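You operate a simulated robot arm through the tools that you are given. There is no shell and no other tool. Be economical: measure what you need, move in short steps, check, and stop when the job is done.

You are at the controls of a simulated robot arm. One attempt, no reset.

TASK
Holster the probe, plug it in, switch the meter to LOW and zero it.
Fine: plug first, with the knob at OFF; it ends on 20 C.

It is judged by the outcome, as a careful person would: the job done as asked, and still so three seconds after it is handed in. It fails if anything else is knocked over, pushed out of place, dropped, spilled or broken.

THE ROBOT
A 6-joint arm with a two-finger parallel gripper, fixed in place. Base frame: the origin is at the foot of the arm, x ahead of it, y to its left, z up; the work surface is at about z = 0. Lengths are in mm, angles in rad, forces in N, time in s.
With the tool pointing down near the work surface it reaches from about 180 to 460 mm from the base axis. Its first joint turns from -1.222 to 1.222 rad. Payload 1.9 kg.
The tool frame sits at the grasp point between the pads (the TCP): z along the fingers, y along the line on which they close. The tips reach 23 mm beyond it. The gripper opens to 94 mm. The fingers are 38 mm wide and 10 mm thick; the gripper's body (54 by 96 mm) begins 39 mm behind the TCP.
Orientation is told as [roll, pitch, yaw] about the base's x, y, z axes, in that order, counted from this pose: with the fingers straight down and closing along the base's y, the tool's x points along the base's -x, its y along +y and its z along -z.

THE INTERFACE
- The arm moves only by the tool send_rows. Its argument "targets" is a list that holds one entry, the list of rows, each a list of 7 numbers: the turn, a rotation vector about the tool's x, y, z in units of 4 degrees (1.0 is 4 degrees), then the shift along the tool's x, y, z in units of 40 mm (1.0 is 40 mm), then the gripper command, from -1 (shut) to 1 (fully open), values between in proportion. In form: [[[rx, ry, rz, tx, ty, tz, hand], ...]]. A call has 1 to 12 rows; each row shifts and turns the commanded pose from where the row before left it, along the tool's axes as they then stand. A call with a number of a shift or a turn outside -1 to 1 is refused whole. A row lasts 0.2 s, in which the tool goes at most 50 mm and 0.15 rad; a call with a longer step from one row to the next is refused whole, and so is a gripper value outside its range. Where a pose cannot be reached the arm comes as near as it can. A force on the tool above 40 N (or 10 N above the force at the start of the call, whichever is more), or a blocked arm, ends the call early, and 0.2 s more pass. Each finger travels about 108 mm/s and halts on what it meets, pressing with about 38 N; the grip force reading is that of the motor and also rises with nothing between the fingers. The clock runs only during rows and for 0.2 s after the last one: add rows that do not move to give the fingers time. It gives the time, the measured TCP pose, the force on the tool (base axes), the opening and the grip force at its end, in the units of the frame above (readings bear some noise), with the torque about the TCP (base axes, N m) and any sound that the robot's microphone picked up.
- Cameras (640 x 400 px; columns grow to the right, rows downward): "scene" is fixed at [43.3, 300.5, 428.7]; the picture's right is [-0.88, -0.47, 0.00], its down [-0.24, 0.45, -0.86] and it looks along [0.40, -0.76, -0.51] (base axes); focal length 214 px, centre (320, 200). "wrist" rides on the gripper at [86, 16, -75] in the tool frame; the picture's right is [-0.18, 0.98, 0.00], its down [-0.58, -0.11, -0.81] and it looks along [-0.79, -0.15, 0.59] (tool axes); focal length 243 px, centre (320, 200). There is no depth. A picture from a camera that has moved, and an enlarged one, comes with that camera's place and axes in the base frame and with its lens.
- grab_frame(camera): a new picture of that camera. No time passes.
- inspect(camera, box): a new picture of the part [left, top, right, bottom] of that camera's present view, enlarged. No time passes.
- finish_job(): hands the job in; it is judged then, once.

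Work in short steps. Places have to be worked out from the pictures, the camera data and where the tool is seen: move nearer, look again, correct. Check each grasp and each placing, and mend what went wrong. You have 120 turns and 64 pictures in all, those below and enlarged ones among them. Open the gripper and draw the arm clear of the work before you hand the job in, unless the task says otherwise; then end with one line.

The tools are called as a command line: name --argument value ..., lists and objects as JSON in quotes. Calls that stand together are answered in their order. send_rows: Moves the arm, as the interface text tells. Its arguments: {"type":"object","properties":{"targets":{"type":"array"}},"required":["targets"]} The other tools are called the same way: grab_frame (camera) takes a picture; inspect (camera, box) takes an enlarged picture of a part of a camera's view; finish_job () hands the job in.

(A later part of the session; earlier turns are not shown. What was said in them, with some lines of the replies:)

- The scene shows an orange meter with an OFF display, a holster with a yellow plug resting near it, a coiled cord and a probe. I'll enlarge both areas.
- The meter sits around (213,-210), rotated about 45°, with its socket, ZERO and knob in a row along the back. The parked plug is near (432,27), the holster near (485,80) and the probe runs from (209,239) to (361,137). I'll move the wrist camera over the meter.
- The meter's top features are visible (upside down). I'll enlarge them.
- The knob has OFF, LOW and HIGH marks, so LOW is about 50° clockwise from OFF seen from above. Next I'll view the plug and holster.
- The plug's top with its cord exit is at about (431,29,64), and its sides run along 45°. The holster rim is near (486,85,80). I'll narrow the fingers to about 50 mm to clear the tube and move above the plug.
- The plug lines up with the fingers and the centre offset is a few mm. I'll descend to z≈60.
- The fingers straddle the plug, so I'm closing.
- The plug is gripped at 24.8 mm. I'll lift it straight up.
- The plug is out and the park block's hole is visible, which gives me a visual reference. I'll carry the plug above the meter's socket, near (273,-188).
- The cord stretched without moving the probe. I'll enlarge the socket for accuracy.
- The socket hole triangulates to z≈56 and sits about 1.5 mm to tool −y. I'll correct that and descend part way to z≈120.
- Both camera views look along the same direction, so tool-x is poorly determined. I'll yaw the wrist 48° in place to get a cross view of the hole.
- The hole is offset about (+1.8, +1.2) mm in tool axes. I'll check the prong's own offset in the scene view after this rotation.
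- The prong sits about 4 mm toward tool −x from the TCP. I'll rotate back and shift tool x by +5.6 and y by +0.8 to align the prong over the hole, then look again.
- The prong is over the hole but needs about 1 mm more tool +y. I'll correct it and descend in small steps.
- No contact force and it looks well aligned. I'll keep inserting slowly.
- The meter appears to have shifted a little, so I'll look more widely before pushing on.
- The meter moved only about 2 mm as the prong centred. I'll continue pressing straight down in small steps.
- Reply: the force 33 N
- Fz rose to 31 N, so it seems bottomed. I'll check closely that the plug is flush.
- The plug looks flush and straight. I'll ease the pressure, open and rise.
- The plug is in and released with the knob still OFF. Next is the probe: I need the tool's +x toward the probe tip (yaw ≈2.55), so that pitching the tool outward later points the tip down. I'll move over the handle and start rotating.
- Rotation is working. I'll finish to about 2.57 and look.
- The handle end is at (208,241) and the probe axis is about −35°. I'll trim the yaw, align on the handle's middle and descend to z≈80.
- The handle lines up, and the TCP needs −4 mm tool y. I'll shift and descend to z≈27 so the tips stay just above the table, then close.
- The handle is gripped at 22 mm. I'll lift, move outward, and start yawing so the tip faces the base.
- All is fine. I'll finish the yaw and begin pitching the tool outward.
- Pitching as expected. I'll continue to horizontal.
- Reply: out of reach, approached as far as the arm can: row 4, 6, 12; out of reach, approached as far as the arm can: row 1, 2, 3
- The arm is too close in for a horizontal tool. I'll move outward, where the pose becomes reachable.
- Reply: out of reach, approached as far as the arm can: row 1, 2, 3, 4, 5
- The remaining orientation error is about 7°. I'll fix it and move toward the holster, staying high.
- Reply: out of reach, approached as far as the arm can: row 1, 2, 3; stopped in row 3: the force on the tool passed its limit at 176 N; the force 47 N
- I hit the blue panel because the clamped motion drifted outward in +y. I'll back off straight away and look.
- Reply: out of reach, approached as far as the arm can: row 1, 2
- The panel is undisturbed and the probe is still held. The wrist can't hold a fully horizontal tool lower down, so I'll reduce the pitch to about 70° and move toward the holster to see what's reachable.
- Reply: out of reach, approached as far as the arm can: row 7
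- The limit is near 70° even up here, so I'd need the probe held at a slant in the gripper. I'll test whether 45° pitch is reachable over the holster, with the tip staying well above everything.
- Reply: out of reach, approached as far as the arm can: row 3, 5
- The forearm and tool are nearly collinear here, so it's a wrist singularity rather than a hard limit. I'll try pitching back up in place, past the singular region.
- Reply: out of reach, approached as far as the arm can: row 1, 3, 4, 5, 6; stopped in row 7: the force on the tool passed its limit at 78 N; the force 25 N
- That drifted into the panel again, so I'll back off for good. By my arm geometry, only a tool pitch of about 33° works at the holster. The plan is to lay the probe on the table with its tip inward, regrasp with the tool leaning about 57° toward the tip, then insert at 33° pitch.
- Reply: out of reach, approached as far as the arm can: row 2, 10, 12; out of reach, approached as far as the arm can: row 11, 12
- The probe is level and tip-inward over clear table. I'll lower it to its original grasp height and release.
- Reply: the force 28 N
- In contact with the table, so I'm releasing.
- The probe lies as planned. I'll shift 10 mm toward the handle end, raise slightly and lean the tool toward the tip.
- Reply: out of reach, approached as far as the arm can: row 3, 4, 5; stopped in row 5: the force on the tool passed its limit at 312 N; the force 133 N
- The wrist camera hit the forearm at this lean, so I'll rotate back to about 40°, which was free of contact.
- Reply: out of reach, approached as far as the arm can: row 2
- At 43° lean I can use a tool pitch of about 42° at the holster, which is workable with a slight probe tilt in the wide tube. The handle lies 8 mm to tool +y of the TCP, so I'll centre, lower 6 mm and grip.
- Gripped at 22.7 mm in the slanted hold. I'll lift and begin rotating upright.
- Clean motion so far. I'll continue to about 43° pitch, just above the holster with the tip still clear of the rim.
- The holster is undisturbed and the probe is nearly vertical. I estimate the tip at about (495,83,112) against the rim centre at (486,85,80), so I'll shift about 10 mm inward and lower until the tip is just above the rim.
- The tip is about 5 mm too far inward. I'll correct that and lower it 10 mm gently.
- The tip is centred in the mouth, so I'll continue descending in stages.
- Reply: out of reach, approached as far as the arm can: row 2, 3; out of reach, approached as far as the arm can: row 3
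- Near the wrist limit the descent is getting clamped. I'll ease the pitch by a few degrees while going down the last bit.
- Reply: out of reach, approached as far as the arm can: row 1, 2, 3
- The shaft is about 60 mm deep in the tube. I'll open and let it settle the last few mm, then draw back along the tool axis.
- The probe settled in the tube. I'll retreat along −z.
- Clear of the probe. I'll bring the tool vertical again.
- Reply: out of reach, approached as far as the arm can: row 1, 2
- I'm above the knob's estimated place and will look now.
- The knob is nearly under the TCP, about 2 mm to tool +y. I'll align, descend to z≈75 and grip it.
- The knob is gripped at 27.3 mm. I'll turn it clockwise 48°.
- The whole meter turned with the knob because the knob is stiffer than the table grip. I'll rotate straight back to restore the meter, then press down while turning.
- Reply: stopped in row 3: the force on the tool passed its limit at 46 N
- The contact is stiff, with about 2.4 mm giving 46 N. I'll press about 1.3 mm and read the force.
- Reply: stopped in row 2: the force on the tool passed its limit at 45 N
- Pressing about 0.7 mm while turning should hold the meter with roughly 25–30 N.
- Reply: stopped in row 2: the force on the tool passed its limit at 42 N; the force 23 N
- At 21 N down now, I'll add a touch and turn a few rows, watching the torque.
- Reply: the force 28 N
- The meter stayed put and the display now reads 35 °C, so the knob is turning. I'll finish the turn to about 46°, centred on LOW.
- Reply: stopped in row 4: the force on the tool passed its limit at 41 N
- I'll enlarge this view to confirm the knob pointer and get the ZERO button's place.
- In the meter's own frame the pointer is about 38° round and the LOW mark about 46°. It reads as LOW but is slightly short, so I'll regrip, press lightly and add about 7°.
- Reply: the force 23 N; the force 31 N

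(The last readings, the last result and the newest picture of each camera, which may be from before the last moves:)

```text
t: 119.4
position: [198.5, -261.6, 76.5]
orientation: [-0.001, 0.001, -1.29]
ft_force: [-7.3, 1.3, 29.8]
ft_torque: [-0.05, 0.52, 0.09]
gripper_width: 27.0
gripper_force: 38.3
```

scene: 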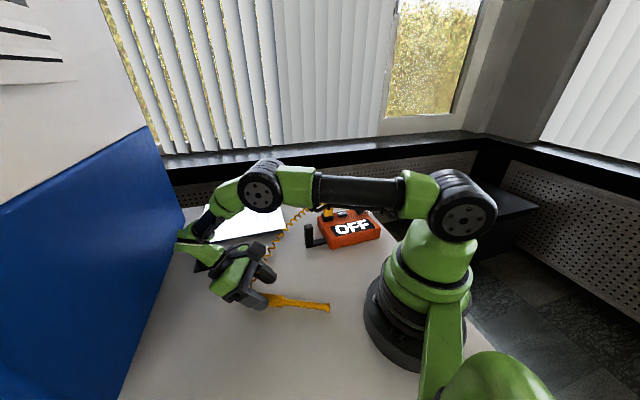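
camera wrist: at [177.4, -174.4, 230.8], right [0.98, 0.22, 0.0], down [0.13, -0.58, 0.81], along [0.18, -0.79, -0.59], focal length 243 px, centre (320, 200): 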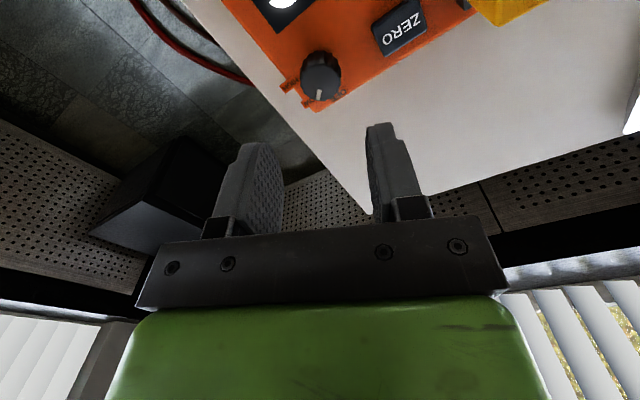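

I'm pressed on the knob and it has turned. I'll release, rise, and move over ZERO with the fingers closed, turning to yaw ≈+0.785 so the gripper body stays clear of the plug.

send_rows --targets '[[[0, 0, 0, 0, 0, -0.01, -1], [0, 0, 0, 0, 0, 0, 0.0], [0, 0, 0, 0, 0, 0, 0.0], [0, 0, 0, 0, 0, -0.4, 0.0], [0, 0, 0, 0, 0, -0.8, 0.0], [0, 0, 0, 0, 0, -0.8, 0.0], [0, 0, 0, 0.279, 0.679, 0, -1], [0, 0, 0, 0.279, 0.679, 0, -1], [0, 0, -1, 0, 0, 0, -1], [0, 0, -1, 0, 0, 0, -1], [0, 0, -1, 0, 0, 0, -1], [0, 0, -1, 0, 0, 0, -1]]]'

send_rows --targets '[[[0, 0, -1, 0, 0, 0, -1], [0, 0, -1, 0, 0, 0, -1], [0, 0, -1, 0, 0, 0, -1], [0, 0, -1, 0, 0, 0, -1], [0, 0, -1, 0, 0, 0, -1], [0, 0, -1, 0, 0, 0, -1], [0, 0, -1, 0, 0, 0, -1], [0, 0, -1, 0, 0, 0, -1], [0, 0, -1, 0, 0, 0, -1], [0, 0, -1, 0, 0, 0, -1], [0, 0, -1, 0, 0, 0, -1], [0, 0, -1, 0, 0, 0, -1]]]'

send_rows --targets '[[[0, 0, -1, 0, 0, 0, -1], [0, 0, -1, 0, 0, 0, -1], [0, 0, -1, 0, 0, 0, -1], [0, 0, -1, 0, 0, 0, -1], [0, 0, -1, 0, 0, 0, -1], [0, 0, -1, 0, 0, 0, -1], [0, 0, -1, 0, 0, 0, -1], [0, 0, -1, 0, 0, 0, -1], [0, 0, -1, 0, 0, 0, -1], [0, 0, -1, 0, 0, 0, -1], [0, 0, -1, 0, 0, 0, -1], [0, 0, -1, 0, 0, 0, -1]]]'

```text
t: 122.0
position: [244.1, -224.7, 156.6]
orientation: [0.0, 0.0, -1.009]
ft_force: [-0.7, 1.1, 0.6]
ft_torque: [0.01, 0.02, 0.01]
gripper_width: 0.2
gripper_force: 37.9
```

```text
t: 124.6
position: [243.9, -223.7, 155.8]
orientation: [-0.001, 0.0, -0.171]
ft_force: [0.0, 1.4, 0.3]
ft_torque: [0.02, -0.02, -0.01]
gripper_width: 0.1
gripper_force: 38.0
```

```text
t: 127.2
position: [243.7, -224.8, 157.1]
orientation: [0.0, 0.0, 0.667]
ft_force: [-0.3, 1.3, -0.7]
ft_torque: [-0.01, 0.01, 0.03]
gripper_width: 0.0
gripper_force: 38.6
```

Over ZERO with the fingers closed, I'll descend to just above the button.

send_rows --targets '[[[0, 0, -0.85, 0, 0, 0.7, -1], [0, 0, -0.85, 0, 0, 0.7, -1], [0, 0, 0, 0, 0, 0.4, -1], [0, 0, 0, 0, 0, 0, -1]]]'

send_rows --targets '[[[0, 0, 0, 0, 0, 0.05, -1], [0, 0, 0, 0, 0, 0.05, -1], [0, 0, 0, 0, 0, 0, -1]]]'

send_rows --targets '[[[0, 0, 0, 0, 0, 0.03, -1], [0, 0, 0, 0, 0, 0.03, -1], [0, 0, 0, 0, 0, 0.03, -1], [0, 0, 0, 0, 0, 0, -1]]]'

```text
t: 128.2
position: [244.1, -224.9, 84.1]
orientation: [0.0, -0.001, 0.784]
ft_force: [-0.8, 0.5, 1.0]
ft_torque: [-0.03, -0.04, 0.02]
gripper_width: 0.0
gripper_force: 38.0
```

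```text
t: 129.0
position: [244.9, -225.3, 81.6]
orientation: [0.001, -0.001, 0.784]
ft_force: [-0.8, 0.3, -1.4]
ft_torque: [0.04, -0.02, -0.01]
gripper_width: 0.1
gripper_force: 37.8
```

```text
t: 130.0
position: [244.7, -223.8, 76.8]
orientation: [-0.001, 0.002, 0.782]
ft_force: [0.4, 0.4, -0.6]
ft_torque: [0.0, -0.02, -0.03]
gripper_width: 0.0
gripper_force: 38.3
```

Tips are at about z≈54 with no contact yet, so I'll continue in 1 mm steps.

send_rows --targets '[[[0, 0, 0, 0, 0, 0.025, -1], [0, 0, 0, 0, 0, 0.025, -1], [0, 0, 0, 0, 0, 0.025, -1], [0, 0, 0, 0, 0, 0, -1]]]'

send_rows --targets '[[[0, 0, 0, 0, 0, 0.025, -1], [0, 0, 0, 0, 0, 0.025, -1], [0, 0, 0, 0, 0, 0, -1]]]'

```text
t: 131.0
position: [243.9, -224.3, 74.0]
orientation: [0.002, 0.002, 0.784]
ft_force: [0.6, 0.3, 1.2]
ft_torque: [0.0, 0.01, -0.02]
gripper_width: 0.2
gripper_force: 37.6
```

```text
t: 131.8
position: [244.0, -225.9, 71.8]
orientation: [0.0, 0.001, 0.784]
ft_force: [-0.6, 2.0, 3.1]
ft_torque: [0.01, 0.03, 0.02]
gripper_width: 0.0
gripper_force: 38.5
heard: click
```

A click was heard at light contact, so ZERO was pressed. I'll lift straight up, draw clear and open.

send_rows --targets '[[[0, 0, 0, 0, 0, 0, -1], [0, 0, 0, 0, 0, -0.1, -1], [0, 0, 0, 0, 0, -0.6, -1], [0, 0, 0, 0, 0, -0.9, -1], [0, 0, 0, 0, 0, -0.9, 0.5], [0, 0, 0, 0, 0, -0.9, 0.5], [0, 0, 0, 0.7, 0, -0.5, 0.5], [0, 0, 0, 0, 0, 0, 0.5]]]'

inspect --camera "scene" --box '[170, 170, 400, 290]'

```text
t: 133.6
position: [223.3, -245.6, 229.0]
orientation: [0.002, -0.002, 0.784]
ft_force: [0.0, -0.2, -0.6]
ft_torque: [-0.03, 0.0, 0.02]
gripper_width: 70.7
gripper_force: 0.1
```

```text
2.78 times, centred on (285, 230) of scene
camera zoom: at [43.3, 300.5, 428.7], right [-0.88, -0.47, 0.0], down [-0.24, 0.45, -0.86], along [0.4, -0.76, -0.51], focal length 597 px, centre (417, 116)
```

zoom: 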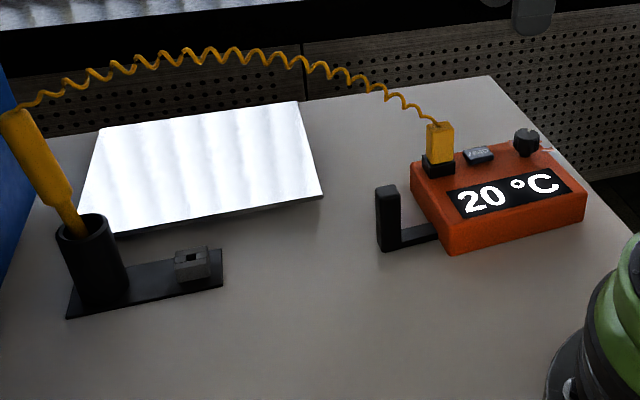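

The display reads 20 °C, the plug is seated, the probe stands in the holster, the meter is back in its place, and the arm is clear and open. Handing in.

finish_job

```text
The job is handed in.
```

The probe is holstered, it was plugged in first with the knob at OFF, and the meter is on LOW and zeroed, showing 20 °C. Along the way I swung the meter about 46° and back while turning the knob, and bumped the blue panel twice without visibly moving it.
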